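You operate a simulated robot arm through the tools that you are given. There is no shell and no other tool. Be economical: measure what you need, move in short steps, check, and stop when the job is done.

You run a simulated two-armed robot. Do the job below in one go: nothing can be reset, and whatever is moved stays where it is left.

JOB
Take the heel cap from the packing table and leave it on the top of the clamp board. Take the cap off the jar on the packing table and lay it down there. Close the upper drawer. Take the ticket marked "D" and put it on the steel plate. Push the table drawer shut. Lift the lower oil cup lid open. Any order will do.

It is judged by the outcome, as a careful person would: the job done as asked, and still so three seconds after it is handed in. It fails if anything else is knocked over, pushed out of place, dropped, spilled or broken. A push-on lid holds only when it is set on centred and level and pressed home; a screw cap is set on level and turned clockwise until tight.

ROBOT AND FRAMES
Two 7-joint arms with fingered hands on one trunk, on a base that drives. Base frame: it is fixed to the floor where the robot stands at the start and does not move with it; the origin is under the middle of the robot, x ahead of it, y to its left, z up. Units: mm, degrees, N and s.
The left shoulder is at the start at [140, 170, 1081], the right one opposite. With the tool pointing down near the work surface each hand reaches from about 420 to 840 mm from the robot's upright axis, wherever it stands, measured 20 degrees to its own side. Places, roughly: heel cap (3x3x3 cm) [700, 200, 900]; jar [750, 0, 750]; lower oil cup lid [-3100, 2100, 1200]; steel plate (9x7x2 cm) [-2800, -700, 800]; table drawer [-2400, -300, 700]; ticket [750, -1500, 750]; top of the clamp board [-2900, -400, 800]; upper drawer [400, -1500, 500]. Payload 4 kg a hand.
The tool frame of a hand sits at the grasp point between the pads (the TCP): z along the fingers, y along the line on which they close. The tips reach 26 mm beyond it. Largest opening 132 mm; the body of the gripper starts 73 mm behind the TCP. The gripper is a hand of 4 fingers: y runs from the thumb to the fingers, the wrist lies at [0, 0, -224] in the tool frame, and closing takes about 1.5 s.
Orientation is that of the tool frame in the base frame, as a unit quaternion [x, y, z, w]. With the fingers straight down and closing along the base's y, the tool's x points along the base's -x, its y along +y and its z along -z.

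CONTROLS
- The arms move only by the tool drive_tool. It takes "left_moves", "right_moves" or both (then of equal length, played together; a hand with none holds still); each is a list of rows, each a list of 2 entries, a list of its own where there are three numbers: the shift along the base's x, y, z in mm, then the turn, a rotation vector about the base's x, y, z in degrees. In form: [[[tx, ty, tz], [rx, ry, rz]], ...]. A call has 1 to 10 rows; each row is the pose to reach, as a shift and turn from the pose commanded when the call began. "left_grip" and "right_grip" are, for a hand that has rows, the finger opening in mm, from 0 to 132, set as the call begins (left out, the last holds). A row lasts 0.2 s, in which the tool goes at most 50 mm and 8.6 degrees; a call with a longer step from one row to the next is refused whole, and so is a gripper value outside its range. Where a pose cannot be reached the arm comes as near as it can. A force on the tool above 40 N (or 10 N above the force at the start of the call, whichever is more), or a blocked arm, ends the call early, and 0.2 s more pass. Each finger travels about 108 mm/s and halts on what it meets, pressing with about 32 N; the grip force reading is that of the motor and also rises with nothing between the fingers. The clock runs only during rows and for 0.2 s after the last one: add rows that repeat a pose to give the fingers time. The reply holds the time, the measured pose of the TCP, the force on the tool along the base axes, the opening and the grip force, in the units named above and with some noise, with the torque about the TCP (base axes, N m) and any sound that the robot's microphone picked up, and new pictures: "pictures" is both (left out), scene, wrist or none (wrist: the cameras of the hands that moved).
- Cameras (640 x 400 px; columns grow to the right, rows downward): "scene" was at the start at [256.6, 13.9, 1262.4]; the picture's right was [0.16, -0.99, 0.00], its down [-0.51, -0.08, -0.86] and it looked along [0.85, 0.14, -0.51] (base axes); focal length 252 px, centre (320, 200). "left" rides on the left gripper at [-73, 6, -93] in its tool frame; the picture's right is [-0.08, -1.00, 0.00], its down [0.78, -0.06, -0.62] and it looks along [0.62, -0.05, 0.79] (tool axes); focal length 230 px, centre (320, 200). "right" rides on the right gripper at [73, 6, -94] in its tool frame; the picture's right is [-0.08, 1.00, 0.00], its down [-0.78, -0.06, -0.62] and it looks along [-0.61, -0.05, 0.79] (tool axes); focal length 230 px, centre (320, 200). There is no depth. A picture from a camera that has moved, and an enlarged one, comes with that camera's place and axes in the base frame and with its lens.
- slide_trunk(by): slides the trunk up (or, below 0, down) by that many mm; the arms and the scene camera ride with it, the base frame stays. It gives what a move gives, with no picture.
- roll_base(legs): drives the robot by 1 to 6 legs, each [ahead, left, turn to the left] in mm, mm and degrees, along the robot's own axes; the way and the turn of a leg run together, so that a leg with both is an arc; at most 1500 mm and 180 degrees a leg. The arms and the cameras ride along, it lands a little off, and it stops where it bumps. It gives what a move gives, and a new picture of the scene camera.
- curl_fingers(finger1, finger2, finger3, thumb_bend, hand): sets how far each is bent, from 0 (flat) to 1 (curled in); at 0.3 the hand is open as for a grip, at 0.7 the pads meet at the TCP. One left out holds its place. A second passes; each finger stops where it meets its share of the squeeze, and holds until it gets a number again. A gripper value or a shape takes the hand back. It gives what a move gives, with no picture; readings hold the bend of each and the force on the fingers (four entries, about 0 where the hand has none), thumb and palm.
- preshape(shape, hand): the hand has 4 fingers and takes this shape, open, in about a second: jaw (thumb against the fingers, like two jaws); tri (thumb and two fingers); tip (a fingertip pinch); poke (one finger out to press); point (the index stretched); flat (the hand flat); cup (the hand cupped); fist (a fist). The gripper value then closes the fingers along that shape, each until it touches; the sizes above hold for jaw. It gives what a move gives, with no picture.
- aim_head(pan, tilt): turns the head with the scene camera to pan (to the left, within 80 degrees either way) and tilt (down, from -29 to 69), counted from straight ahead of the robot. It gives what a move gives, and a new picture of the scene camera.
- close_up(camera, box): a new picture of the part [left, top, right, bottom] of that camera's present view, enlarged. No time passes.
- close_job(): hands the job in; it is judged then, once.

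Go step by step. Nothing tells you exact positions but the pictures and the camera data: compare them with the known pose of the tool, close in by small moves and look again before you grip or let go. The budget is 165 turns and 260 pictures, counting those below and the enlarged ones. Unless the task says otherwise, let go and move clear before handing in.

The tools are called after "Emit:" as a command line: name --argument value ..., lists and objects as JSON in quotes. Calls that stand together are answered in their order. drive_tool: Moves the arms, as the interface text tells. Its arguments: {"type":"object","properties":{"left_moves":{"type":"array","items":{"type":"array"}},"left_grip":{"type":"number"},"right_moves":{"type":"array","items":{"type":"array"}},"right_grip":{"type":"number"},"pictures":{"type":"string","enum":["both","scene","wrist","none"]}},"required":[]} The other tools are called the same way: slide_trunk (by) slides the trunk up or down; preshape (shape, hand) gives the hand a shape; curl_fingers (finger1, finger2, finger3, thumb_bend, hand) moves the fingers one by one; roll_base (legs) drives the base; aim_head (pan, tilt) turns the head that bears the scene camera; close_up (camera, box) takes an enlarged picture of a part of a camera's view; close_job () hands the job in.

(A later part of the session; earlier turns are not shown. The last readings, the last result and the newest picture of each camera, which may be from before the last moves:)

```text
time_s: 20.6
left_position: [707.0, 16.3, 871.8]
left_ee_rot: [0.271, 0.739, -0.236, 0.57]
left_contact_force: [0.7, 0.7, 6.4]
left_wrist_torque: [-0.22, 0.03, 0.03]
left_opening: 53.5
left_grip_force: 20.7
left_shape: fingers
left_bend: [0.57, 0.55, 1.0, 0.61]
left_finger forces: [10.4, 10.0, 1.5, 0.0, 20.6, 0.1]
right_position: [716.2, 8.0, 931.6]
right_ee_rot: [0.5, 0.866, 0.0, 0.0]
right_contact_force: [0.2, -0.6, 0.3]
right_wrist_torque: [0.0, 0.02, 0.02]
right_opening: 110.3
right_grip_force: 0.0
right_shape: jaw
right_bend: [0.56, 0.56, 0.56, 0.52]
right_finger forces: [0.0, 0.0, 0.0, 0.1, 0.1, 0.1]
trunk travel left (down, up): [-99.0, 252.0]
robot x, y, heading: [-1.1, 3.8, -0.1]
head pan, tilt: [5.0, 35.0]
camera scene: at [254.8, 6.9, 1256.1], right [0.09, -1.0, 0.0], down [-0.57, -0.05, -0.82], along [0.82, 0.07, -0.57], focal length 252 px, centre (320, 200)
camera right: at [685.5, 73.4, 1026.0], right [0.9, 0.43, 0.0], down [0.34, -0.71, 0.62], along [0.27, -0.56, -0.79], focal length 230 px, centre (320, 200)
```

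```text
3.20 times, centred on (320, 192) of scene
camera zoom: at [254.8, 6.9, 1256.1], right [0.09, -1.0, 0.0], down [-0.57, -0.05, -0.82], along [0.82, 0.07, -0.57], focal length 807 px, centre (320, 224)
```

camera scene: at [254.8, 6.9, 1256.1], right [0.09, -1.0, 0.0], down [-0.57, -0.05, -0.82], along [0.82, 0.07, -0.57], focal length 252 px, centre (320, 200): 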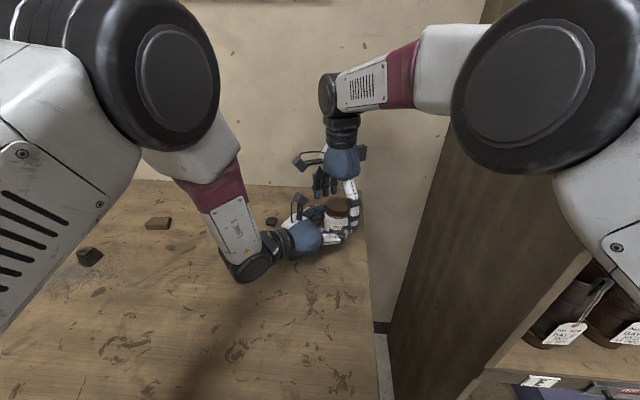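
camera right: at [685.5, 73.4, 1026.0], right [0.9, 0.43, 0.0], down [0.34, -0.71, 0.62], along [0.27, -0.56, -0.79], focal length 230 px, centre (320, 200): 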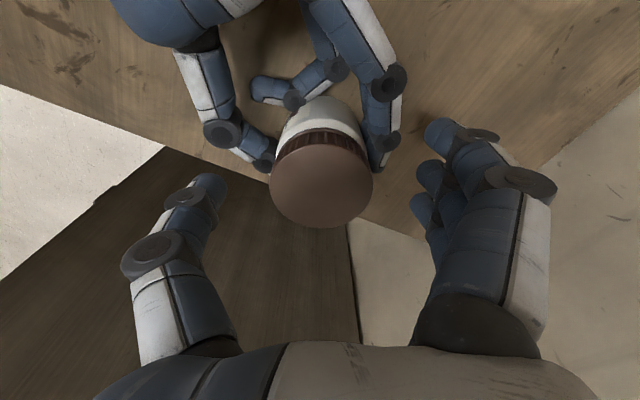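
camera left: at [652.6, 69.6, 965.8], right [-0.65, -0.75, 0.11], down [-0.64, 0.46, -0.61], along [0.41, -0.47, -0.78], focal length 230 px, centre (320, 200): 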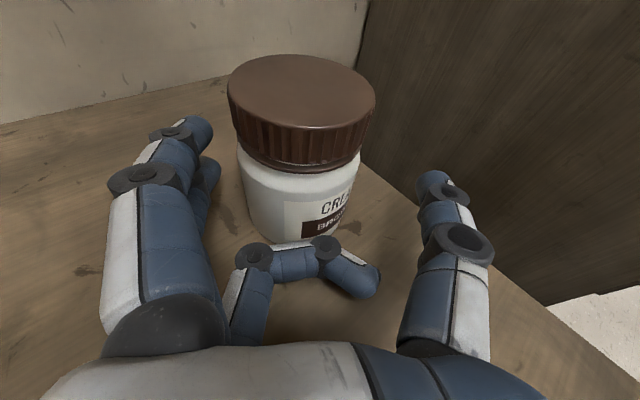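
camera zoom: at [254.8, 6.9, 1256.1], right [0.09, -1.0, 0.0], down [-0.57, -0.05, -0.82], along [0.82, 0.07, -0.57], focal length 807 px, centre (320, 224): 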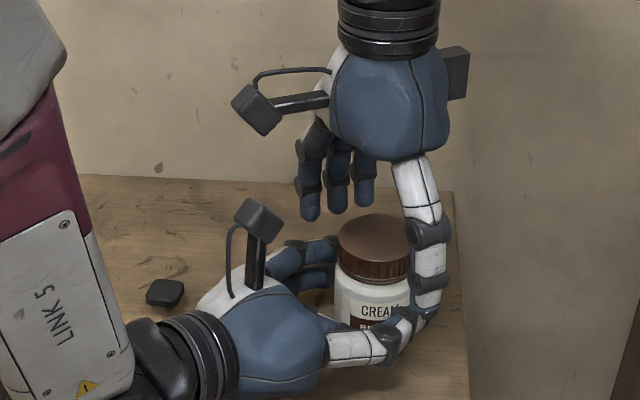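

The fingers straddle the cap cleanly. I'll close and turn it counterclockwise 15° as a first test.

Emit:
drive_tool --right_moves '[[[0, 0, 0], [0, 0, 0]], [[0, 0, 0], [0, 0, 0]], [[0, 0, 0], [0, 0, 0]], [[0, 0, 0], [0, 0, 0]], [[0, 0, 0], [0, 0, 0]], [[0, 0, 0], [0, 0, 0]]]' --right_grip 30

Emit:
drive_tool --right_moves '[[[0, 0, 0], [0, 0, 7.5]], [[0, 0, 0], [0, 0, 15]], [[0, 0, 0], [0, 0, 15]]]'

```text
time_s: 22.0
left_position: [706.2, 15.9, 871.7]
left_ee_rot: [0.27, 0.739, -0.235, 0.57]
left_contact_force: [1.2, -0.4, 7.7]
left_wrist_torque: [-0.22, 0.05, -0.04]
left_opening: 53.6
left_grip_force: 21.1
left_shape: fingers
left_bend: [0.57, 0.55, 1.0, 0.61]
left_finger forces: [10.3, 10.1, 1.5, 0.0, 20.7, 0.1]
right_position: [715.5, 7.8, 931.5]
right_ee_rot: [0.5, 0.866, 0.0, 0.0]
right_contact_force: [0.7, 1.4, -0.7]
right_wrist_torque: [0.04, -0.06, 0.07]
right_opening: 43.5
right_grip_force: 32.2
right_shape: jaw
right_bend: [0.73, 0.73, 0.73, 0.7]
right_finger forces: [9.9, 9.8, 9.7, 0.0, 28.8, 0.1]
trunk travel left (down, up): [-99.0, 252.0]
robot x, y, heading: [-0.4, -0.9, -0.0]
head pan, tilt: [5.0, 35.0]
camera scene: at [254.9, 6.9, 1256.1], right [0.09, -1.0, 0.0], down [-0.57, -0.05, -0.82], along [0.82, 0.07, -0.57], focal length 252 px, centre (320, 200)
camera right: at [685.5, 73.4, 1026.1], right [0.9, 0.43, 0.0], down [0.34, -0.71, 0.62], along [0.27, -0.56, -0.79], focal length 230 px, centre (320, 200)
```

scene: 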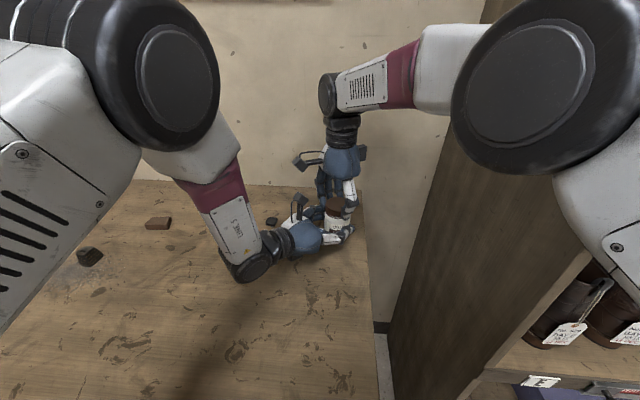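
right: 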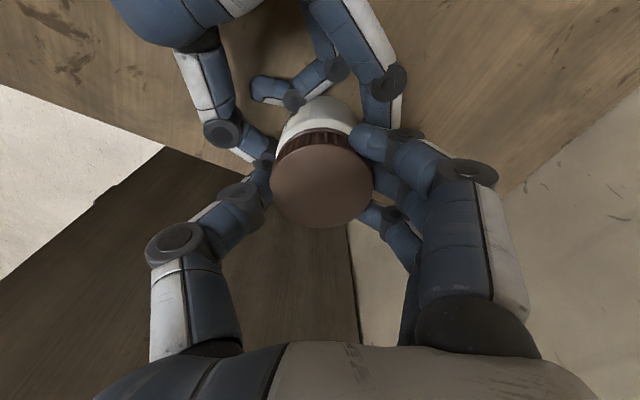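

```text
time_s: 22.8
left_position: [707.0, 17.1, 873.0]
left_ee_rot: [0.271, 0.74, -0.235, 0.569]
left_contact_force: [0.7, -0.7, 7.4]
left_wrist_torque: [-0.21, 0.04, 0.01]
left_opening: 53.7
left_grip_force: 20.6
left_shape: fingers
left_bend: [0.57, 0.55, 1.0, 0.61]
left_finger forces: [10.1, 9.6, 1.4, 0.0, 20.6, 0.1]
right_position: [714.6, 6.1, 931.0]
right_ee_rot: [0.382, 0.924, 0.0, 0.001]
right_contact_force: [1.1, 1.0, -1.8]
right_wrist_torque: [0.05, -0.05, -0.01]
right_opening: 43.6
right_grip_force: 31.9
right_shape: jaw
right_bend: [0.73, 0.73, 0.73, 0.7]
right_finger forces: [9.5, 9.9, 10.3, 0.0, 28.7, 0.1]
trunk travel left (down, up): [-99.0, 252.0]
robot x, y, heading: [0.9, 1.4, 0.0]
head pan, tilt: [5.0, 35.0]
camera scene: at [254.9, 6.9, 1256.1], right [0.09, -1.0, 0.0], down [-0.57, -0.05, -0.82], along [0.82, 0.07, -0.57], focal length 252 px, centre (320, 200)
camera right: at [669.3, 62.6, 1026.3], right [0.76, 0.65, 0.0], down [0.51, -0.6, 0.62], along [0.4, -0.47, -0.79], focal length 230 px, centre (320, 200)
```

scene: 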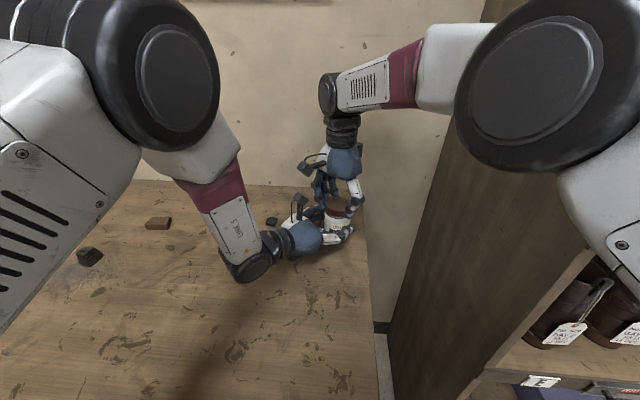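
right: 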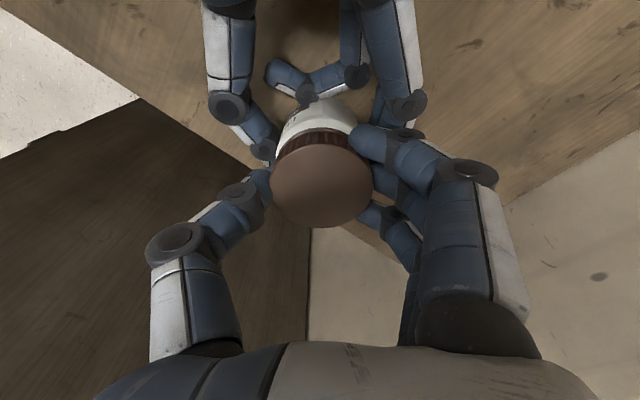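

The cap turns easily. I'll carry on with the turn through the safe range.

Emit:
drive_tool --right_moves '[[[0, 0, 0.3], [0, 0, 8]], [[0, 0, 0.6], [0, 0, 16]], [[0, 0, 0.9], [0, 0, 24]], [[0, 0, 1.2], [0, 0, 32]], [[0, 0, 1.5], [0, 0, 40]], [[0, 0, 1.8], [0, 0, 48]], [[0, 0, 2], [0, 0, 55]], [[0, 0, 2], [0, 0, 55]]]' --pictures "wrist"

Emit:
close_up --camera "scene" --box '[240, 130, 400, 255]'

```text
time_s: 24.6
left_position: [706.9, 15.9, 871.9]
left_ee_rot: [0.271, 0.74, -0.235, 0.569]
left_contact_force: [-3.4, 4.7, 10.7]
left_wrist_torque: [-0.27, -0.04, 0.04]
left_opening: 53.2
left_grip_force: 21.2
left_shape: fingers
left_bend: [0.57, 0.55, 1.0, 0.61]
left_finger forces: [9.5, 9.2, 2.5, 0.0, 20.5, 0.0]
right_position: [715.1, 7.3, 933.9]
right_ee_rot: [-0.088, 0.996, 0.0, 0.0]
right_contact_force: [2.4, -6.0, -4.2]
right_wrist_torque: [-0.2, -0.09, -0.03]
right_opening: 43.0
right_grip_force: 31.7
right_shape: jaw
right_bend: [0.73, 0.73, 0.73, 0.7]
right_finger forces: [8.7, 9.3, 10.0, 0.0, 33.6, 0.0]
trunk travel left (down, up): [-99.0, 252.0]
robot x, y, heading: [-1.9, -0.3, -0.3]
head pan, tilt: [5.0, 35.0]
camera right: at [644.2, -0.2, 1027.7], right [-0.1, 1.0, 0.0], down [0.78, 0.08, 0.62], along [0.61, 0.06, -0.79], focal length 230 px, centre (320, 200)
```

right: 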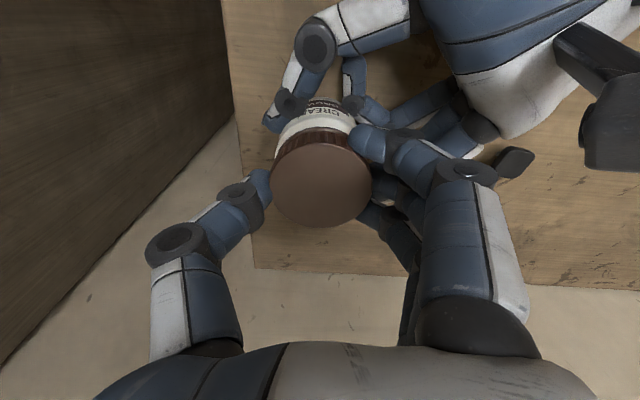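

```text
3.20 times, centred on (320, 192) of scene
camera zoom: at [255.0, 6.7, 1256.0], right [0.09, -1.0, 0.0], down [-0.57, -0.05, -0.82], along [0.82, 0.07, -0.57], focal length 807 px, centre (320, 224)
```

zoom: 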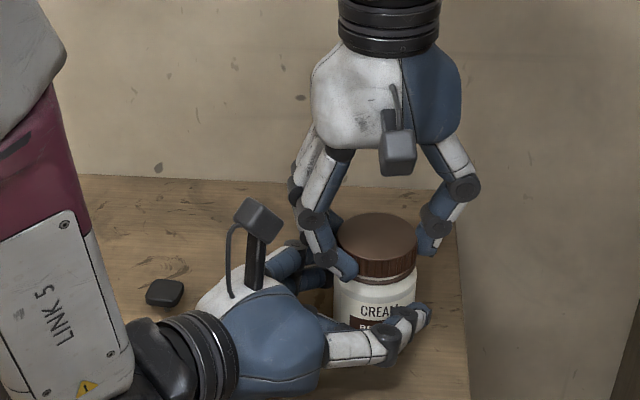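

The cap has turned 70° while the jar stayed still. Next is a ratchet cycle: open, turn back, close and turn again.

Emit:
drive_tool --right_moves '[[[0, 0, 0], [0, 0, 0]], [[0, 0, 0], [0, 0, 0]], [[0, 0, 0], [0, 0, -8.5]], [[0, 0, 0], [0, 0, -17]], [[0, 0, 0], [0, 0, -25.5]], [[0, 0, 0], [0, 0, -34]], [[0, 0, 0], [0, 0, -42.5]], [[0, 0, 0], [0, 0, -51]], [[0, 0, 0], [0, 0, -59.5]], [[0, 0, 0], [0, 0, -68]]]' --right_grip 80 --pictures "none"

Emit:
drive_tool --right_moves '[[[0, 0, 0], [0, 0, 0]], [[0, 0, 0], [0, 0, 0]], [[0, 0, 0], [0, 0, 0]], [[0, 0, 0], [0, 0, 0]], [[0, 0, 0.3], [0, 0, 8.5]], [[0, 0, 0.6], [0, 0, 17]], [[0, 0, 0.9], [0, 0, 25.5]], [[0, 0, 1.2], [0, 0, 34]], [[0, 0, 1.5], [0, 0, 42.5]], [[0, 0, 1.8], [0, 0, 51]]]' --right_grip 30 --pictures "none"

Emit:
drive_tool --right_moves '[[[0, 0, 0.3], [0, 0, 8.5]], [[0, 0, 0.6], [0, 0, 17]], [[0, 0, 0.6], [0, 0, 17]]]' --pictures "wrist"

Emit:
close_up --camera "scene" --box '[280, 155, 400, 255]'

```text
time_s: 26.8
left_position: [706.9, 16.1, 871.5]
left_ee_rot: [0.271, 0.74, -0.235, 0.569]
left_contact_force: [0.3, -0.1, 6.7]
left_wrist_torque: [-0.18, 0.05, 0.0]
left_opening: 53.4
left_grip_force: 21.6
left_shape: fingers
left_bend: [0.57, 0.55, 1.0, 0.62]
left_finger forces: [10.3, 10.2, 1.4, 0.1, 21.1, 0.0]
right_position: [721.6, -2.6, 941.0]
right_ee_rot: [0.495, 0.869, 0.008, 0.0]
right_contact_force: [0.9, 0.2, 0.4]
right_wrist_torque: [0.01, -0.02, -0.02]
right_opening: 79.6
right_grip_force: 0.0
right_shape: jaw
right_bend: [0.71, 0.71, 0.71, 0.7]
right_finger forces: [0.0, 0.0, 0.0, 0.0, 0.1, 0.1]
trunk travel left (down, up): [-99.0, 252.0]
robot x, y, heading: [0.3, -2.5, -0.2]
head pan, tilt: [5.0, 35.0]
```

```text
time_s: 29.0
left_position: [704.3, 16.2, 874.5]
left_ee_rot: [0.272, 0.738, -0.235, 0.571]
left_contact_force: [-11.9, 5.6, 12.0]
left_wrist_torque: [0.13, -0.26, 0.03]
left_opening: 48.9
left_grip_force: 24.0
left_shape: fingers
left_bend: [0.59, 0.55, 1.0, 0.63]
left_finger forces: [8.3, 9.9, 9.0, 0.0, 20.1, 0.0]
right_position: [714.0, 9.8, 938.4]
right_ee_rot: [0.06, 0.998, 0.001, 0.002]
right_contact_force: [13.2, -3.6, 20.0]
right_wrist_torque: [-0.12, -0.22, -0.14]
right_opening: 36.3
right_grip_force: 32.3
right_shape: jaw
right_bend: [0.72, 0.74, 0.71, 0.73]
right_finger forces: [14.6, 17.0, 0.0, 0.0, 34.7, 0.1]
trunk travel left (down, up): [-99.0, 252.0]
robot x, y, heading: [1.7, 1.1, -0.0]
head pan, tilt: [5.0, 35.0]
```

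```text
time_s: 29.8
left_position: [705.4, 15.4, 872.7]
left_ee_rot: [0.271, 0.738, -0.235, 0.571]
left_contact_force: [-10.1, -1.7, 12.4]
left_wrist_torque: [0.29, -0.37, -0.08]
left_opening: 48.2
left_grip_force: 24.2
left_shape: fingers
left_bend: [0.59, 0.56, 1.0, 0.63]
left_finger forces: [9.6, 9.9, 7.5, 0.1, 22.3, 0.0]
right_position: [714.3, 7.3, 938.1]
right_ee_rot: [-0.088, 0.996, -0.001, 0.003]
right_contact_force: [14.7, 3.5, 23.5]
right_wrist_torque: [-0.01, -0.27, -0.13]
right_opening: 36.9
right_grip_force: 31.9
right_shape: jaw
right_bend: [0.72, 0.73, 0.71, 0.73]
right_finger forces: [15.7, 17.8, 0.0, 0.1, 35.3, 0.1]
trunk travel left (down, up): [-99.0, 252.0]
robot x, y, heading: [2.5, -2.8, 0.1]
head pan, tilt: [5.0, 35.0]
camera right: at [642.6, 0.3, 1032.7], right [-0.1, 1.0, 0.0], down [0.78, 0.08, 0.62], along [0.62, 0.06, -0.78], focal length 230 px, centre (320, 200)
```

right: 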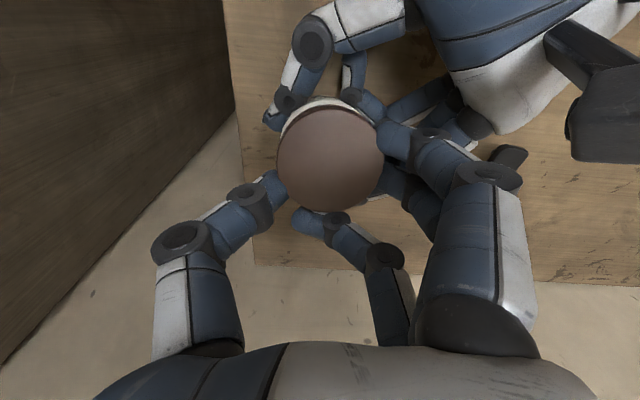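

```text
4.00 times, centred on (340, 205) of scene
camera zoom: at [252.5, 6.7, 1256.8], right [0.09, -1.0, 0.0], down [-0.57, -0.05, -0.82], along [0.82, 0.07, -0.57], focal length 1009 px, centre (240, 180)
```

zoom: 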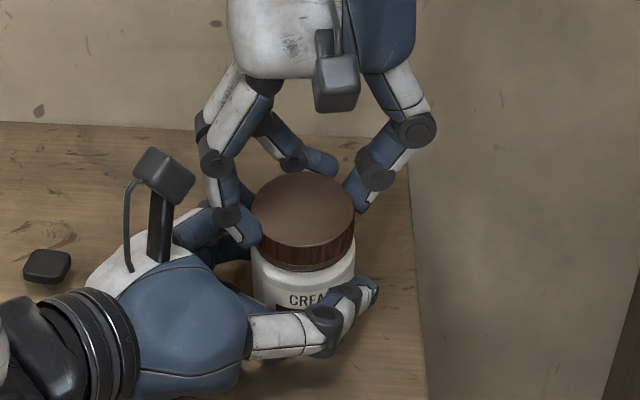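

The regrip was off-centre and is loading the jar. I'll open the right hand and check how things sit.

Emit:
drive_tool --right_moves '[[[0, 0, 0], [0, 0, 0]], [[0, 0, 0], [0, 0, 0]], [[0, 0, 0], [0, 0, 0]], [[0, 0, 0], [0, 0, 0]]]' --right_grip 90 --pictures "wrist"

Emit:
close_up --camera "scene" --box '[280, 155, 400, 255]'

Emit:
close_up --camera "left" --box '[0, 0, 640, 400]'

```text
time_s: 30.8
left_position: [706.8, 16.9, 871.3]
left_ee_rot: [0.271, 0.74, -0.235, 0.569]
left_contact_force: [1.6, -3.6, 10.1]
left_wrist_torque: [-0.14, 0.07, 0.05]
left_opening: 50.1
left_grip_force: 25.6
left_shape: fingers
left_bend: [0.57, 0.55, 1.0, 0.63]
left_finger forces: [11.8, 10.4, 10.5, 0.0, 19.0, 0.1]
right_position: [714.7, 7.8, 935.1]
right_ee_rot: [-0.087, 0.996, 0.0, -0.001]
right_contact_force: [0.1, 0.1, 0.9]
right_wrist_torque: [0.01, -0.02, -0.01]
right_opening: 89.7
right_grip_force: 0.1
right_shape: jaw
right_bend: [0.69, 0.69, 0.69, 0.65]
right_finger forces: [0.0, 0.0, 0.0, 0.1, 0.0, 0.0]
trunk travel left (down, up): [-99.0, 252.0]
robot x, y, heading: [-0.3, 1.7, -0.2]
head pan, tilt: [5.0, 35.0]
camera right: at [644.0, 0.2, 1029.6], right [-0.1, 1.0, 0.0], down [0.78, 0.08, 0.62], along [0.61, 0.06, -0.79], focal length 230 px, centre (320, 200)
```

right: 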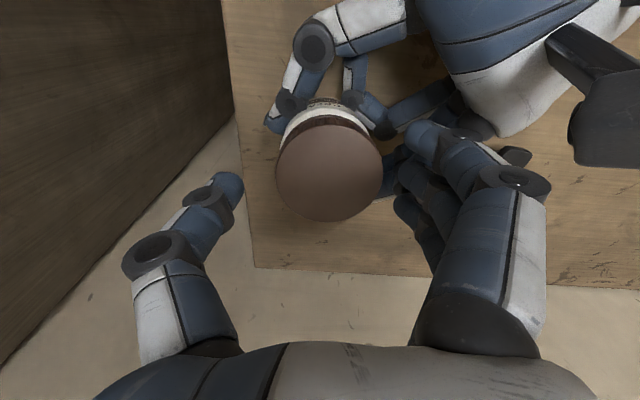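

```text
4.00 times, centred on (340, 205) of scene
camera zoom: at [255.0, 6.5, 1255.9], right [0.09, -1.0, 0.0], down [-0.57, -0.05, -0.82], along [0.82, 0.07, -0.57], focal length 1009 px, centre (240, 180)
```

zoom: 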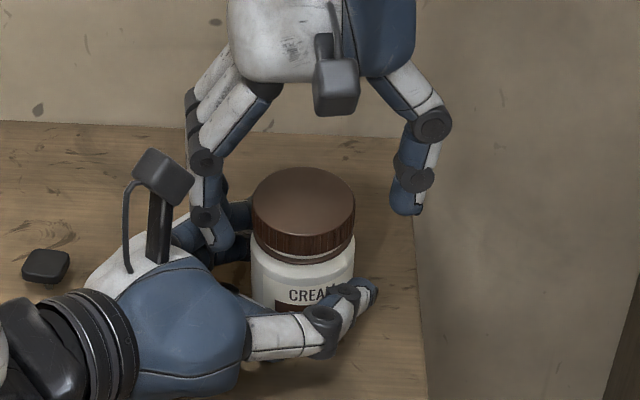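

```text
1.00 times, centred on (320, 200) of left (not enlarged: the box is as wide or as high as the picture)
camera zoom: at [657.5, 71.5, 964.0], right [-0.65, -0.75, 0.11], down [-0.64, 0.46, -0.61], along [0.41, -0.47, -0.78], focal length 230 px, centre (320, 200)
```

zoom: 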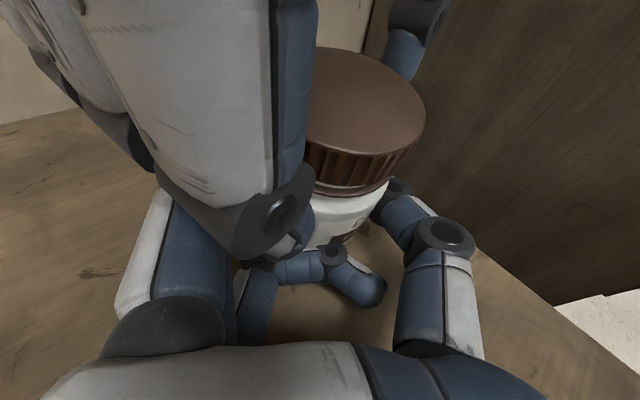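

The cap has risen and the jar shifted about 10 mm towards the palm, with the cap now at about (702, 11). I'll turn the hand back, re-centre and check before closing.

Emit:
drive_tool --right_moves '[[[-3, 1, 2], [0, 0, -7]], [[-6, 2, 4], [0, 0, -14]], [[-9, 3, 5], [0, 0, -21]], [[-12, 3, 5], [0, 0, -28]], [[-12, 3, 5], [0, 0, -35]], [[-12, 3, 5], [0, 0, -42]], [[-12, 3, 5], [0, 0, -49]], [[-12, 3, 5], [0, 0, -56]], [[-12, 3, 5], [0, 0, -60]], [[-12, 3, 5], [0, 0, -60]]]' --right_grip 105 --pictures "wrist"

```text
time_s: 33.0
left_position: [705.7, 15.8, 871.6]
left_ee_rot: [0.27, 0.74, -0.234, 0.57]
left_contact_force: [0.0, -2.0, 5.7]
left_wrist_torque: [-0.06, 0.1, 0.0]
left_opening: 49.9
left_grip_force: 25.7
left_shape: fingers
left_bend: [0.57, 0.55, 1.0, 0.63]
left_finger forces: [11.0, 10.2, 11.2, 0.1, 18.8, 0.0]
right_position: [710.0, 0.7, 947.0]
right_ee_rot: [0.432, 0.902, 0.007, -0.001]
right_contact_force: [-0.5, 0.9, 0.3]
right_wrist_torque: [0.0, -0.02, -0.02]
right_opening: 104.7
right_grip_force: 0.1
right_shape: jaw
right_bend: [0.6, 0.6, 0.6, 0.56]
right_finger forces: [0.0, 0.1, 0.1, 0.0, 0.0, 0.1]
trunk travel left (down, up): [-99.0, 252.0]
robot x, y, heading: [1.3, 2.5, 0.2]
head pan, tilt: [5.0, 35.0]
camera right: at [668.9, 59.5, 1041.7], right [0.83, 0.56, 0.01], down [0.44, -0.66, 0.61], along [0.35, -0.5, -0.79], focal length 230 px, centre (320, 200)
```

right: 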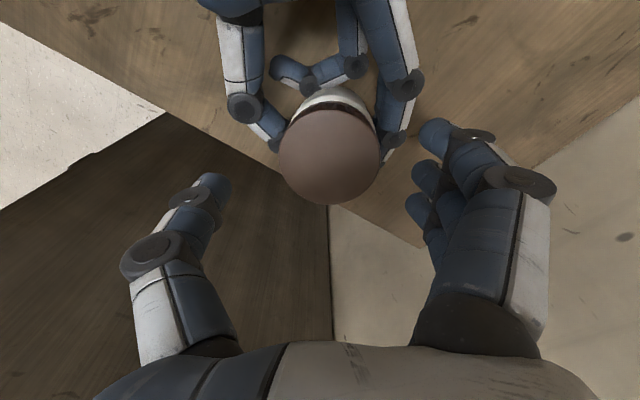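

The hand lags its command by about (7, -10, 7). I'll look at the whole scene to see what holds it off.

Emit:
aim_head --pan -15 --tilt 25

```text
time_s: 33.8
left_position: [706.4, 16.4, 871.0]
left_ee_rot: [0.27, 0.74, -0.235, 0.57]
left_contact_force: [-1.7, -1.8, 4.4]
left_wrist_torque: [-0.08, 0.13, 0.03]
left_opening: 49.7
left_grip_force: 25.4
left_shape: fingers
left_bend: [0.57, 0.55, 1.0, 0.63]
left_finger forces: [10.9, 10.0, 11.4, 0.1, 18.9, 0.0]
right_position: [709.4, 0.1, 943.3]
right_ee_rot: [0.432, 0.902, 0.005, -0.004]
right_contact_force: [0.1, -0.1, 0.0]
right_wrist_torque: [0.02, -0.02, -0.01]
right_opening: 104.6
right_grip_force: 0.0
right_shape: jaw
right_bend: [0.6, 0.6, 0.6, 0.56]
right_finger forces: [0.1, 0.0, 0.0, 0.0, 0.1, 0.1]
trunk travel left (down, up): [-99.0, 252.0]
robot x, y, heading: [-2.5, 2.3, -0.2]
head pan, tilt: [-15.0, 25.0]
camera scene: at [256.1, -24.8, 1271.8], right [-0.26, -0.97, 0.0], down [-0.41, 0.11, -0.91], along [0.88, -0.23, -0.42], focal length 252 px, centre (320, 200)
```

scene: 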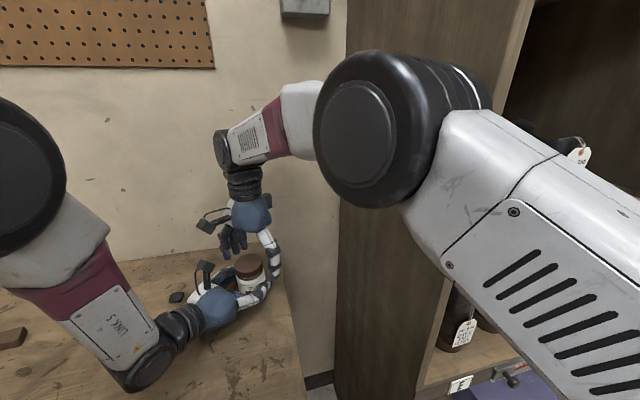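

The right elbow seems to be at the cabinet post. I'll work from a smaller yaw, checking whether the offset vanishes.

Emit:
drive_tool --right_moves '[[[0, 0, 0], [0, 0, 7]], [[0, 0, 0], [0, 0, 14]], [[0, 0, 0], [0, 0, 18]], [[0, 0, 0], [0, 0, 18]]]' --pictures "wrist"

```text
time_s: 34.8
left_position: [708.0, 16.8, 871.5]
left_ee_rot: [0.271, 0.74, -0.235, 0.569]
left_contact_force: [-0.5, -0.4, 5.0]
left_wrist_torque: [-0.07, 0.14, 0.0]
left_opening: 49.3
left_grip_force: 25.1
left_shape: fingers
left_bend: [0.57, 0.55, 1.0, 0.63]
left_finger forces: [10.8, 10.3, 11.1, 0.0, 18.6, 0.0]
right_position: [703.5, 9.5, 942.4]
right_ee_rot: [0.276, 0.961, 0.002, 0.001]
right_contact_force: [1.0, 0.6, -1.0]
right_wrist_torque: [-0.01, 0.01, 0.04]
right_opening: 104.7
right_grip_force: 0.0
right_shape: jaw
right_bend: [0.6, 0.6, 0.6, 0.56]
right_finger forces: [0.0, 0.1, 0.0, 0.0, 0.0, 0.1]
trunk travel left (down, up): [-99.0, 252.0]
robot x, y, heading: [-1.0, 0.6, -0.1]
head pan, tilt: [-15.0, 25.0]
camera right: at [646.6, 52.5, 1037.2], right [0.59, 0.8, 0.0], down [0.63, -0.47, 0.62], along [0.5, -0.36, -0.79], focal length 230 px, centre (320, 200)
```

right: 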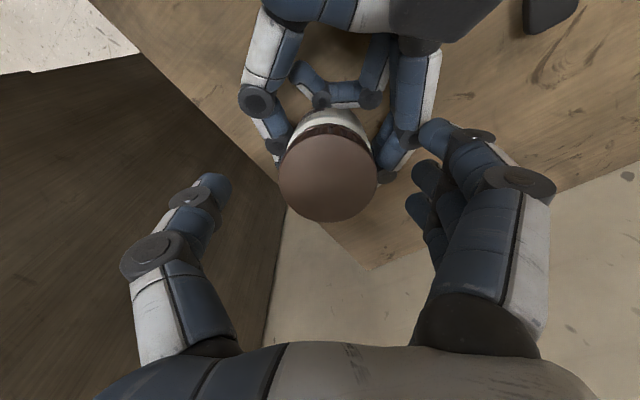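

The offset is gone. I'll centre on the cap, lower, close and turn.

Emit:
drive_tool --right_moves '[[[2, 2, -4], [0, 0, 0]], [[4, 4, -8], [0, 0, 0]], [[4, 4, -8], [0, 0, 0]]]' --pictures "none"

Emit:
drive_tool --right_moves '[[[0, 0, 0], [0, 0, 0]], [[0, 0, 0], [0, 0, 0]], [[0, 0, 0], [0, 0, 0]], [[0, 0, 0], [0, 0, 0]], [[0, 0, 0], [0, 0, 0]]]' --right_grip 30 --pictures "wrist"

```text
time_s: 35.6
left_position: [706.9, 15.7, 871.8]
left_ee_rot: [0.27, 0.74, -0.235, 0.57]
left_contact_force: [-1.7, -0.8, 4.6]
left_wrist_torque: [-0.09, 0.11, -0.01]
left_opening: 49.7
left_grip_force: 25.5
left_shape: fingers
left_bend: [0.57, 0.55, 1.0, 0.63]
left_finger forces: [10.8, 10.2, 11.2, 0.1, 18.6, 0.1]
right_position: [708.8, 9.8, 935.5]
right_ee_rot: [0.28, 0.96, 0.003, 0.0]
right_contact_force: [-0.1, 0.9, -1.2]
right_wrist_torque: [-0.01, 0.01, 0.0]
right_opening: 104.7
right_grip_force: 0.0
right_shape: jaw
right_bend: [0.6, 0.6, 0.6, 0.56]
right_finger forces: [0.0, 0.0, 0.1, 0.0, 0.1, 0.1]
trunk travel left (down, up): [-99.0, 252.0]
robot x, y, heading: [-1.1, -2.7, -0.0]
head pan, tilt: [-15.0, 25.0]
```

```text
time_s: 36.8
left_position: [707.5, 16.3, 871.0]
left_ee_rot: [0.27, 0.74, -0.234, 0.57]
left_contact_force: [-1.9, -0.1, 3.9]
left_wrist_torque: [-0.09, 0.08, -0.02]
left_opening: 49.9
left_grip_force: 25.4
left_shape: fingers
left_bend: [0.57, 0.55, 1.0, 0.63]
left_finger forces: [10.8, 10.1, 11.5, 0.1, 18.6, 0.0]
right_position: [709.4, 7.9, 935.0]
right_ee_rot: [0.28, 0.96, 0.003, -0.002]
right_contact_force: [2.6, -0.3, 2.3]
right_wrist_torque: [0.06, -0.1, -0.02]
right_opening: 43.7
right_grip_force: 31.8
right_shape: jaw
right_bend: [0.74, 0.73, 0.73, 0.7]
right_finger forces: [10.1, 9.9, 9.8, 0.1, 28.4, 0.0]
trunk travel left (down, up): [-99.0, 252.0]
robot x, y, heading: [-0.9, 1.5, 0.1]
head pan, tilt: [-15.0, 25.0]
camera right: at [652.6, 52.7, 1028.5], right [0.6, 0.8, 0.0], down [0.63, -0.48, 0.61], along [0.49, -0.37, -0.79], focal length 230 px, centre (320, 200)
```

right: 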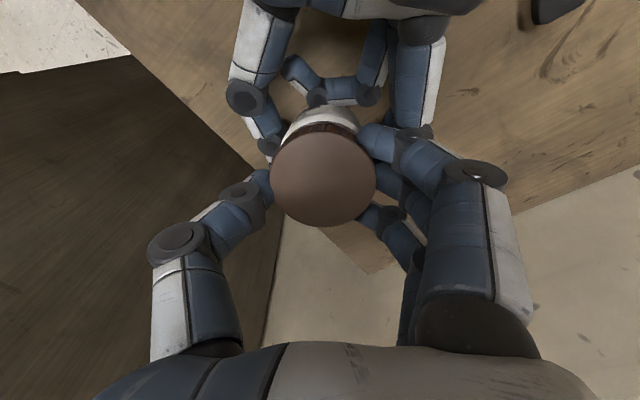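

I have a good centred grip. Next I turn 48°, then test-lift by a few millimetres.

Emit:
drive_tool --right_moves '[[[0, 0, 0.3], [0, 0, 8]], [[0, 0, 0.6], [0, 0, 16]], [[0, 0, 0.9], [0, 0, 24]], [[0, 0, 1.2], [0, 0, 32]], [[0, 0, 1.5], [0, 0, 40]], [[0, 0, 1.8], [0, 0, 48]], [[0, 0, 4], [0, 0, 48]], [[0, 0, 6], [0, 0, 48]], [[0, 0, 6], [0, 0, 48]]]' --pictures "wrist"

Emit:
close_up --camera "scene" --box '[180, 200, 340, 300]'

```text
time_s: 38.8
left_position: [706.7, 16.3, 872.7]
left_ee_rot: [0.271, 0.739, -0.236, 0.571]
left_contact_force: [-15.6, 9.8, 20.1]
left_wrist_torque: [0.15, -0.23, 0.08]
left_opening: 48.0
left_grip_force: 26.6
left_shape: fingers
left_bend: [0.59, 0.55, 1.0, 0.63]
left_finger forces: [9.1, 11.1, 13.9, 0.0, 19.3, 0.0]
right_position: [706.9, 13.8, 937.9]
right_ee_rot: [-0.138, 0.99, -0.001, -0.001]
right_contact_force: [13.4, -10.0, -16.8]
right_wrist_torque: [-0.87, -0.49, -0.07]
right_opening: 43.1
right_grip_force: 31.4
right_shape: jaw
right_bend: [0.73, 0.73, 0.73, 0.71]
right_finger forces: [9.5, 8.7, 10.4, 0.1, 36.4, 0.1]
trunk travel left (down, up): [-99.0, 252.0]
robot x, y, heading: [3.2, 2.8, -0.1]
head pan, tilt: [-15.0, 25.0]
camera right: at [636.9, -0.7, 1032.3], right [-0.2, 0.98, 0.0], down [0.77, 0.16, 0.62], along [0.6, 0.12, -0.79], focal length 230 px, centre (320, 200)
```

right: 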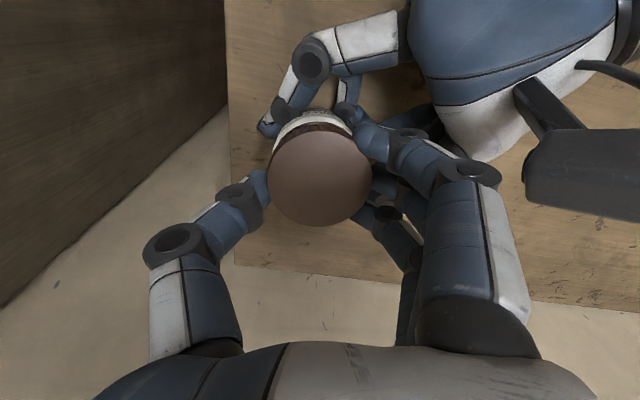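

```text
4.00 times, centred on (260, 250) of scene
camera zoom: at [256.4, -24.7, 1271.6], right [-0.26, -0.97, 0.0], down [-0.41, 0.11, -0.91], along [0.88, -0.23, -0.42], focal length 1009 px, centre (560, 0)
```

zoom: 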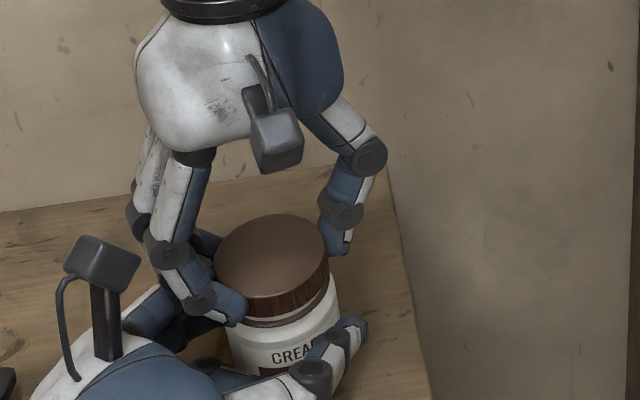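

The thread is still engaged, pulling at about 17 N. I'll ease down, open, turn back and repeat the cycle.

Emit:
drive_tool --right_moves '[[[0, 0, -5], [0, 0, 0]], [[0, 0, -5], [0, 0, 0]]]' --pictures "none"

Emit:
drive_tool --right_moves '[[[0, 0, 0], [0, 0, 0]], [[0, 0, 0], [0, 0, 0]], [[0, 0, 2], [0, 0, -8]], [[0, 0, 2], [0, 0, -16]], [[0, 0, 2], [0, 0, -24]], [[0, 0, 2], [0, 0, -32]], [[0, 0, 2], [0, 0, -40]], [[0, 0, 2], [0, 0, -48]], [[0, 0, 2], [0, 0, -48]]]' --right_grip 95 --pictures "wrist"

Emit:
close_up --camera "scene" --box '[180, 200, 340, 300]'

```text
time_s: 39.4
left_position: [706.2, 16.1, 872.2]
left_ee_rot: [0.27, 0.74, -0.234, 0.57]
left_contact_force: [-6.3, 6.6, 10.0]
left_wrist_torque: [0.13, -0.18, 0.09]
left_opening: 48.1
left_grip_force: 26.3
left_shape: fingers
left_bend: [0.59, 0.55, 1.0, 0.63]
left_finger forces: [10.7, 11.6, 12.1, 0.0, 18.1, 0.0]
right_position: [707.2, 12.2, 936.6]
right_ee_rot: [-0.139, 0.99, 0.001, 0.002]
right_contact_force: [8.9, -9.2, 1.0]
right_wrist_torque: [-0.78, -0.35, -0.07]
right_opening: 43.5
right_grip_force: 32.2
right_shape: jaw
right_bend: [0.73, 0.73, 0.73, 0.71]
right_finger forces: [9.3, 9.4, 10.6, 0.1, 36.3, 0.0]
trunk travel left (down, up): [-99.0, 252.0]
robot x, y, heading: [1.4, -1.6, 0.2]
head pan, tilt: [-15.0, 25.0]
```

```text
time_s: 41.4
left_position: [705.8, 15.9, 871.9]
left_ee_rot: [0.27, 0.74, -0.234, 0.57]
left_contact_force: [-0.5, 0.6, 6.4]
left_wrist_torque: [0.0, 0.09, -0.02]
left_opening: 49.0
left_grip_force: 24.5
left_shape: fingers
left_bend: [0.58, 0.54, 1.0, 0.64]
left_finger forces: [10.2, 11.3, 10.7, 0.1, 17.8, 0.1]
right_position: [710.5, 8.6, 940.0]
right_ee_rot: [0.283, 0.959, 0.005, -0.001]
right_contact_force: [-0.8, 0.1, -0.4]
right_wrist_torque: [-0.01, -0.03, -0.02]
right_opening: 94.5
right_grip_force: 0.1
right_shape: jaw
right_bend: [0.66, 0.66, 0.66, 0.62]
right_finger forces: [0.1, 0.0, 0.0, 0.0, 0.1, 0.0]
trunk travel left (down, up): [-99.0, 252.0]
robot x, y, heading: [-1.4, -0.4, -0.1]
head pan, tilt: [-15.0, 25.0]
camera right: at [653.9, 52.0, 1034.6], right [0.61, 0.8, 0.01], down [0.62, -0.48, 0.61], along [0.49, -0.37, -0.79], focal length 230 px, centre (320, 200)
```

right: 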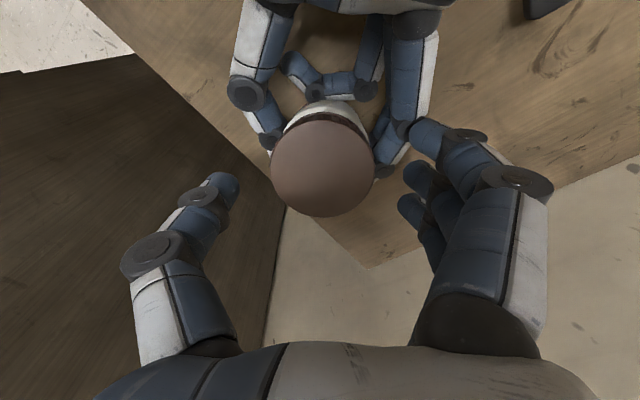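

```text
4.00 times, centred on (260, 250) of scene
camera zoom: at [256.0, -24.6, 1271.9], right [-0.26, -0.97, 0.0], down [-0.41, 0.11, -0.91], along [0.88, -0.23, -0.42], focal length 1009 px, centre (560, 0)
```

zoom: 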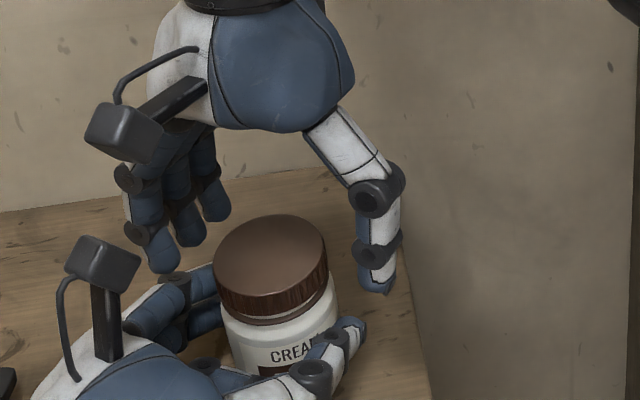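

Now I close centred on the cap and turn again.

Emit:
drive_tool --right_moves '[[[-3, 5, -6], [0, 0, 0]], [[-3, 5, -6], [0, 0, 0]]]' --pictures "none"

Emit:
drive_tool --right_moves '[[[0, 0, 0], [0, 0, 0]], [[0, 0, 0], [0, 0, 0]], [[0, 0, 0], [0, 0, 0]], [[0, 0, 0], [0, 0, 0]], [[0, 0, 0], [0, 0, 0]]]' --right_grip 30 --pictures "none"

Emit:
drive_tool --right_moves '[[[0, 0, 0.3], [0, 0, 8]], [[0, 0, 0.6], [0, 0, 16]], [[0, 0, 0.9], [0, 0, 24]], [[0, 0, 1.2], [0, 0, 32]], [[0, 0, 1.5], [0, 0, 40]], [[0, 0, 1.8], [0, 0, 48]], [[0, 0, 1.8], [0, 0, 48]]]' --pictures "wrist"

Emit:
drive_tool --right_moves '[[[0, 0, 2], [0, 0, 0]], [[0, 0, 4], [0, 0, 0]], [[0, 0, 5], [0, 0, 0]]]' --pictures "none"

Emit:
close_up --camera "scene" --box '[180, 200, 340, 300]'

```text
time_s: 42.0
left_position: [707.2, 16.4, 871.4]
left_ee_rot: [0.271, 0.739, -0.235, 0.57]
left_contact_force: [-0.1, 0.0, 6.0]
left_wrist_torque: [-0.14, 0.1, 0.05]
left_opening: 48.8
left_grip_force: 24.8
left_shape: fingers
left_bend: [0.58, 0.54, 1.0, 0.64]
left_finger forces: [10.3, 11.2, 10.0, 0.1, 17.8, 0.0]
right_position: [708.8, 10.9, 933.5]
right_ee_rot: [0.285, 0.959, 0.005, -0.001]
right_contact_force: [0.3, 0.3, 1.7]
right_wrist_torque: [0.09, 0.01, -0.02]
right_opening: 94.7
right_grip_force: 0.2
right_shape: jaw
right_bend: [0.66, 0.66, 0.66, 0.62]
right_finger forces: [0.1, 0.0, 0.1, 0.0, 0.0, 0.1]
trunk travel left (down, up): [-99.0, 252.0]
robot x, y, heading: [0.8, -2.5, 0.0]
head pan, tilt: [-15.0, 25.0]
```

```text
time_s: 43.2
left_position: [705.6, 16.7, 870.9]
left_ee_rot: [0.271, 0.74, -0.235, 0.569]
left_contact_force: [-4.9, -0.5, 5.2]
left_wrist_torque: [-0.33, 0.0, 0.34]
left_opening: 48.4
left_grip_force: 26.1
left_shape: fingers
left_bend: [0.56, 0.54, 1.0, 0.64]
left_finger forces: [12.6, 11.4, 11.1, 0.0, 16.5, 0.1]
right_position: [709.2, 10.1, 932.8]
right_ee_rot: [0.285, 0.959, 0.004, -0.002]
right_contact_force: [3.6, 0.0, 1.9]
right_wrist_torque: [0.37, -0.1, -0.34]
right_opening: 51.0
right_grip_force: 31.8
right_shape: jaw
right_bend: [0.68, 0.73, 0.73, 0.7]
right_finger forces: [0.1, 10.9, 10.2, 0.0, 27.9, 0.1]
trunk travel left (down, up): [-99.0, 252.0]
robot x, y, heading: [0.5, -3.1, 0.2]
head pan, tilt: [-15.0, 25.0]
```

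```text
time_s: 44.2
left_position: [704.7, 15.0, 871.1]
left_ee_rot: [0.271, 0.74, -0.236, 0.568]
left_contact_force: [-8.3, 0.2, 7.1]
left_wrist_torque: [-0.25, -0.62, 0.98]
left_opening: 47.3
left_grip_force: 26.9
left_shape: fingers
left_bend: [0.57, 0.54, 1.0, 0.64]
left_finger forces: [12.3, 12.4, 14.5, 0.0, 14.6, 0.0]
right_position: [707.4, 18.2, 936.0]
right_ee_rot: [0.017, 1.0, 0.002, 0.009]
right_contact_force: [8.5, -2.8, 5.7]
right_wrist_torque: [0.13, 0.19, -0.91]
right_opening: 52.8
right_grip_force: 31.7
right_shape: jaw
right_bend: [0.64, 0.72, 0.72, 0.71]
right_finger forces: [0.1, 10.1, 10.4, 0.1, 33.4, 0.0]
trunk travel left (down, up): [-99.0, 252.0]
robot x, y, heading: [1.5, 4.7, -0.1]
head pan, tilt: [-15.0, 25.0]
stopped in row 5 (right hand): the force on the tool passed its limit at 41 N (the readings are from after the stop); the commanded pose is now the measured one
camera right: at [635.0, 26.6, 1029.7], right [0.11, 0.99, 0.0], down [0.77, -0.09, 0.63], along [0.63, -0.07, -0.78], focal length 230 px, centre (320, 200)
```

right: 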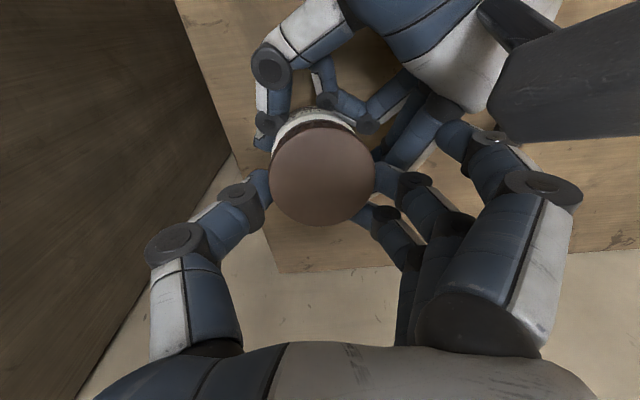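

```text
time_s: 45.0
left_position: [705.6, 15.6, 870.7]
left_ee_rot: [0.271, 0.74, -0.235, 0.568]
left_contact_force: [-19.6, 0.8, 20.6]
left_wrist_torque: [-0.05, -1.0, 1.3]
left_opening: 47.1
left_grip_force: 26.9
left_shape: fingers
left_bend: [0.58, 0.54, 1.0, 0.64]
left_finger forces: [10.8, 11.7, 15.1, 0.0, 16.4, 0.0]
right_position: [705.6, 20.0, 938.1]
right_ee_rot: [0.016, 1.0, 0.0, 0.005]
right_contact_force: [17.4, -0.4, -12.9]
right_wrist_torque: [0.17, -0.04, -1.21]
right_opening: 52.5
right_grip_force: 32.0
right_shape: jaw
right_bend: [0.64, 0.72, 0.72, 0.7]
right_finger forces: [0.1, 10.6, 10.9, 0.0, 29.9, 0.0]
trunk travel left (down, up): [-99.0, 252.0]
robot x, y, heading: [0.1, 1.6, 0.1]
head pan, tilt: [-15.0, 25.0]
```

```text
4.00 times, centred on (260, 250) of scene
camera zoom: at [255.8, -24.5, 1271.8], right [-0.26, -0.97, 0.0], down [-0.41, 0.11, -0.91], along [0.88, -0.23, -0.42], focal length 1009 px, centre (560, 0)
```

zoom: 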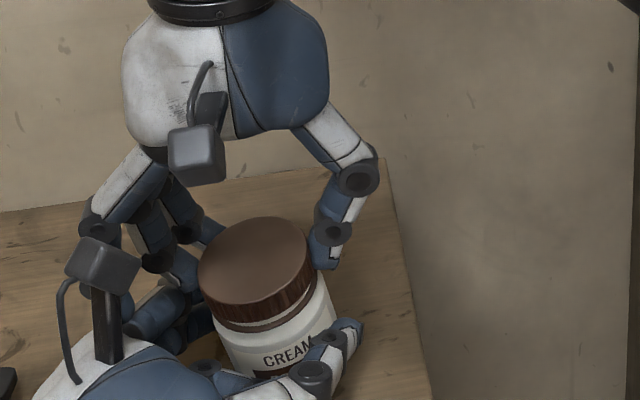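

The right index finger is fouling the left camera mast. I'll open the right hand, lift it clear and look.

Emit:
drive_tool --right_moves '[[[0, 0, -3], [0, 0, 0]], [[0, 0, -3], [0, 0, 0]], [[0, 0, -3], [0, 0, 0]], [[0, -3, 0], [0, 0, -8]], [[0, -5, 10], [0, 0, -16]], [[5, -8, 30], [0, 0, -24]], [[5, -10, 60], [0, 0, -28]], [[5, -10, 100], [0, 0, -28]], [[5, -10, 120], [0, 0, -28]]]' --right_grip 100 --pictures "wrist"

Emit:
close_up --camera "left" --box '[0, 0, 640, 400]'

Emit:
close_up --camera "scene" --box '[180, 210, 300, 285]'

```text
time_s: 47.0
left_position: [704.6, 15.6, 871.2]
left_ee_rot: [0.271, 0.741, -0.234, 0.568]
left_contact_force: [0.9, -0.9, 10.3]
left_wrist_torque: [0.07, 0.05, 0.02]
left_opening: 48.1
left_grip_force: 25.3
left_shape: fingers
left_bend: [0.57, 0.54, 1.0, 0.64]
left_finger forces: [12.0, 10.3, 11.0, 0.0, 17.1, 0.0]
right_position: [715.8, 2.3, 1066.8]
right_ee_rot: [0.264, 0.965, 0.006, 0.007]
right_contact_force: [0.6, 0.1, 0.1]
right_wrist_torque: [0.02, -0.02, 0.03]
right_opening: 99.6
right_grip_force: 0.1
right_shape: jaw
right_bend: [0.63, 0.63, 0.63, 0.59]
right_finger forces: [0.0, 0.0, 0.1, 0.0, 0.1, 0.1]
trunk travel left (down, up): [-99.0, 252.0]
robot x, y, heading: [-1.6, -2.5, -0.1]
head pan, tilt: [-15.0, 25.0]
camera right: at [654.6, 43.5, 1161.1], right [0.57, 0.82, 0.02], down [0.63, -0.46, 0.62], along [0.52, -0.35, -0.78], focal length 230 px, centre (320, 200)
```

right: 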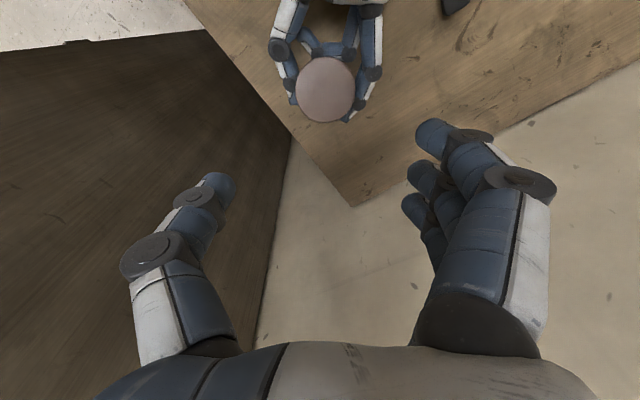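

```text
1.00 times, centred on (320, 200) of left (not enlarged: the box is as wide or as high as the picture)
camera zoom: at [656.4, 71.8, 963.5], right [-0.65, -0.75, 0.12], down [-0.64, 0.46, -0.61], along [0.4, -0.47, -0.79], focal length 230 px, centre (320, 200)
```

zoom: 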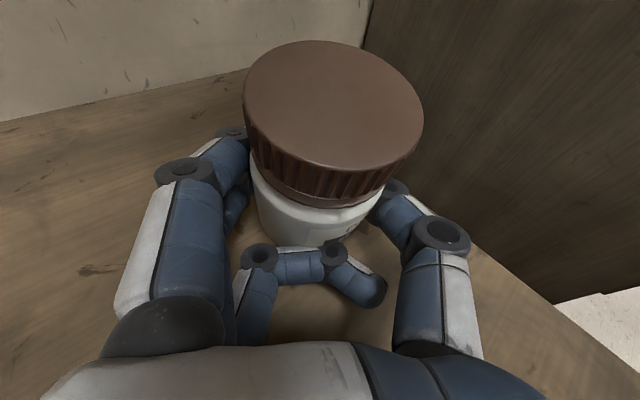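

```text
5.33 times, centred on (240, 248) of scene
camera zoom: at [255.9, -24.8, 1271.9], right [-0.26, -0.97, 0.0], down [-0.41, 0.11, -0.91], along [0.88, -0.23, -0.42], focal length 1345 px, centre (747, -53)
```

zoom: 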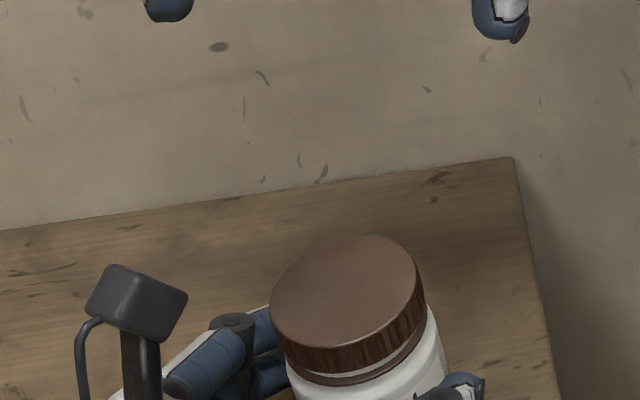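

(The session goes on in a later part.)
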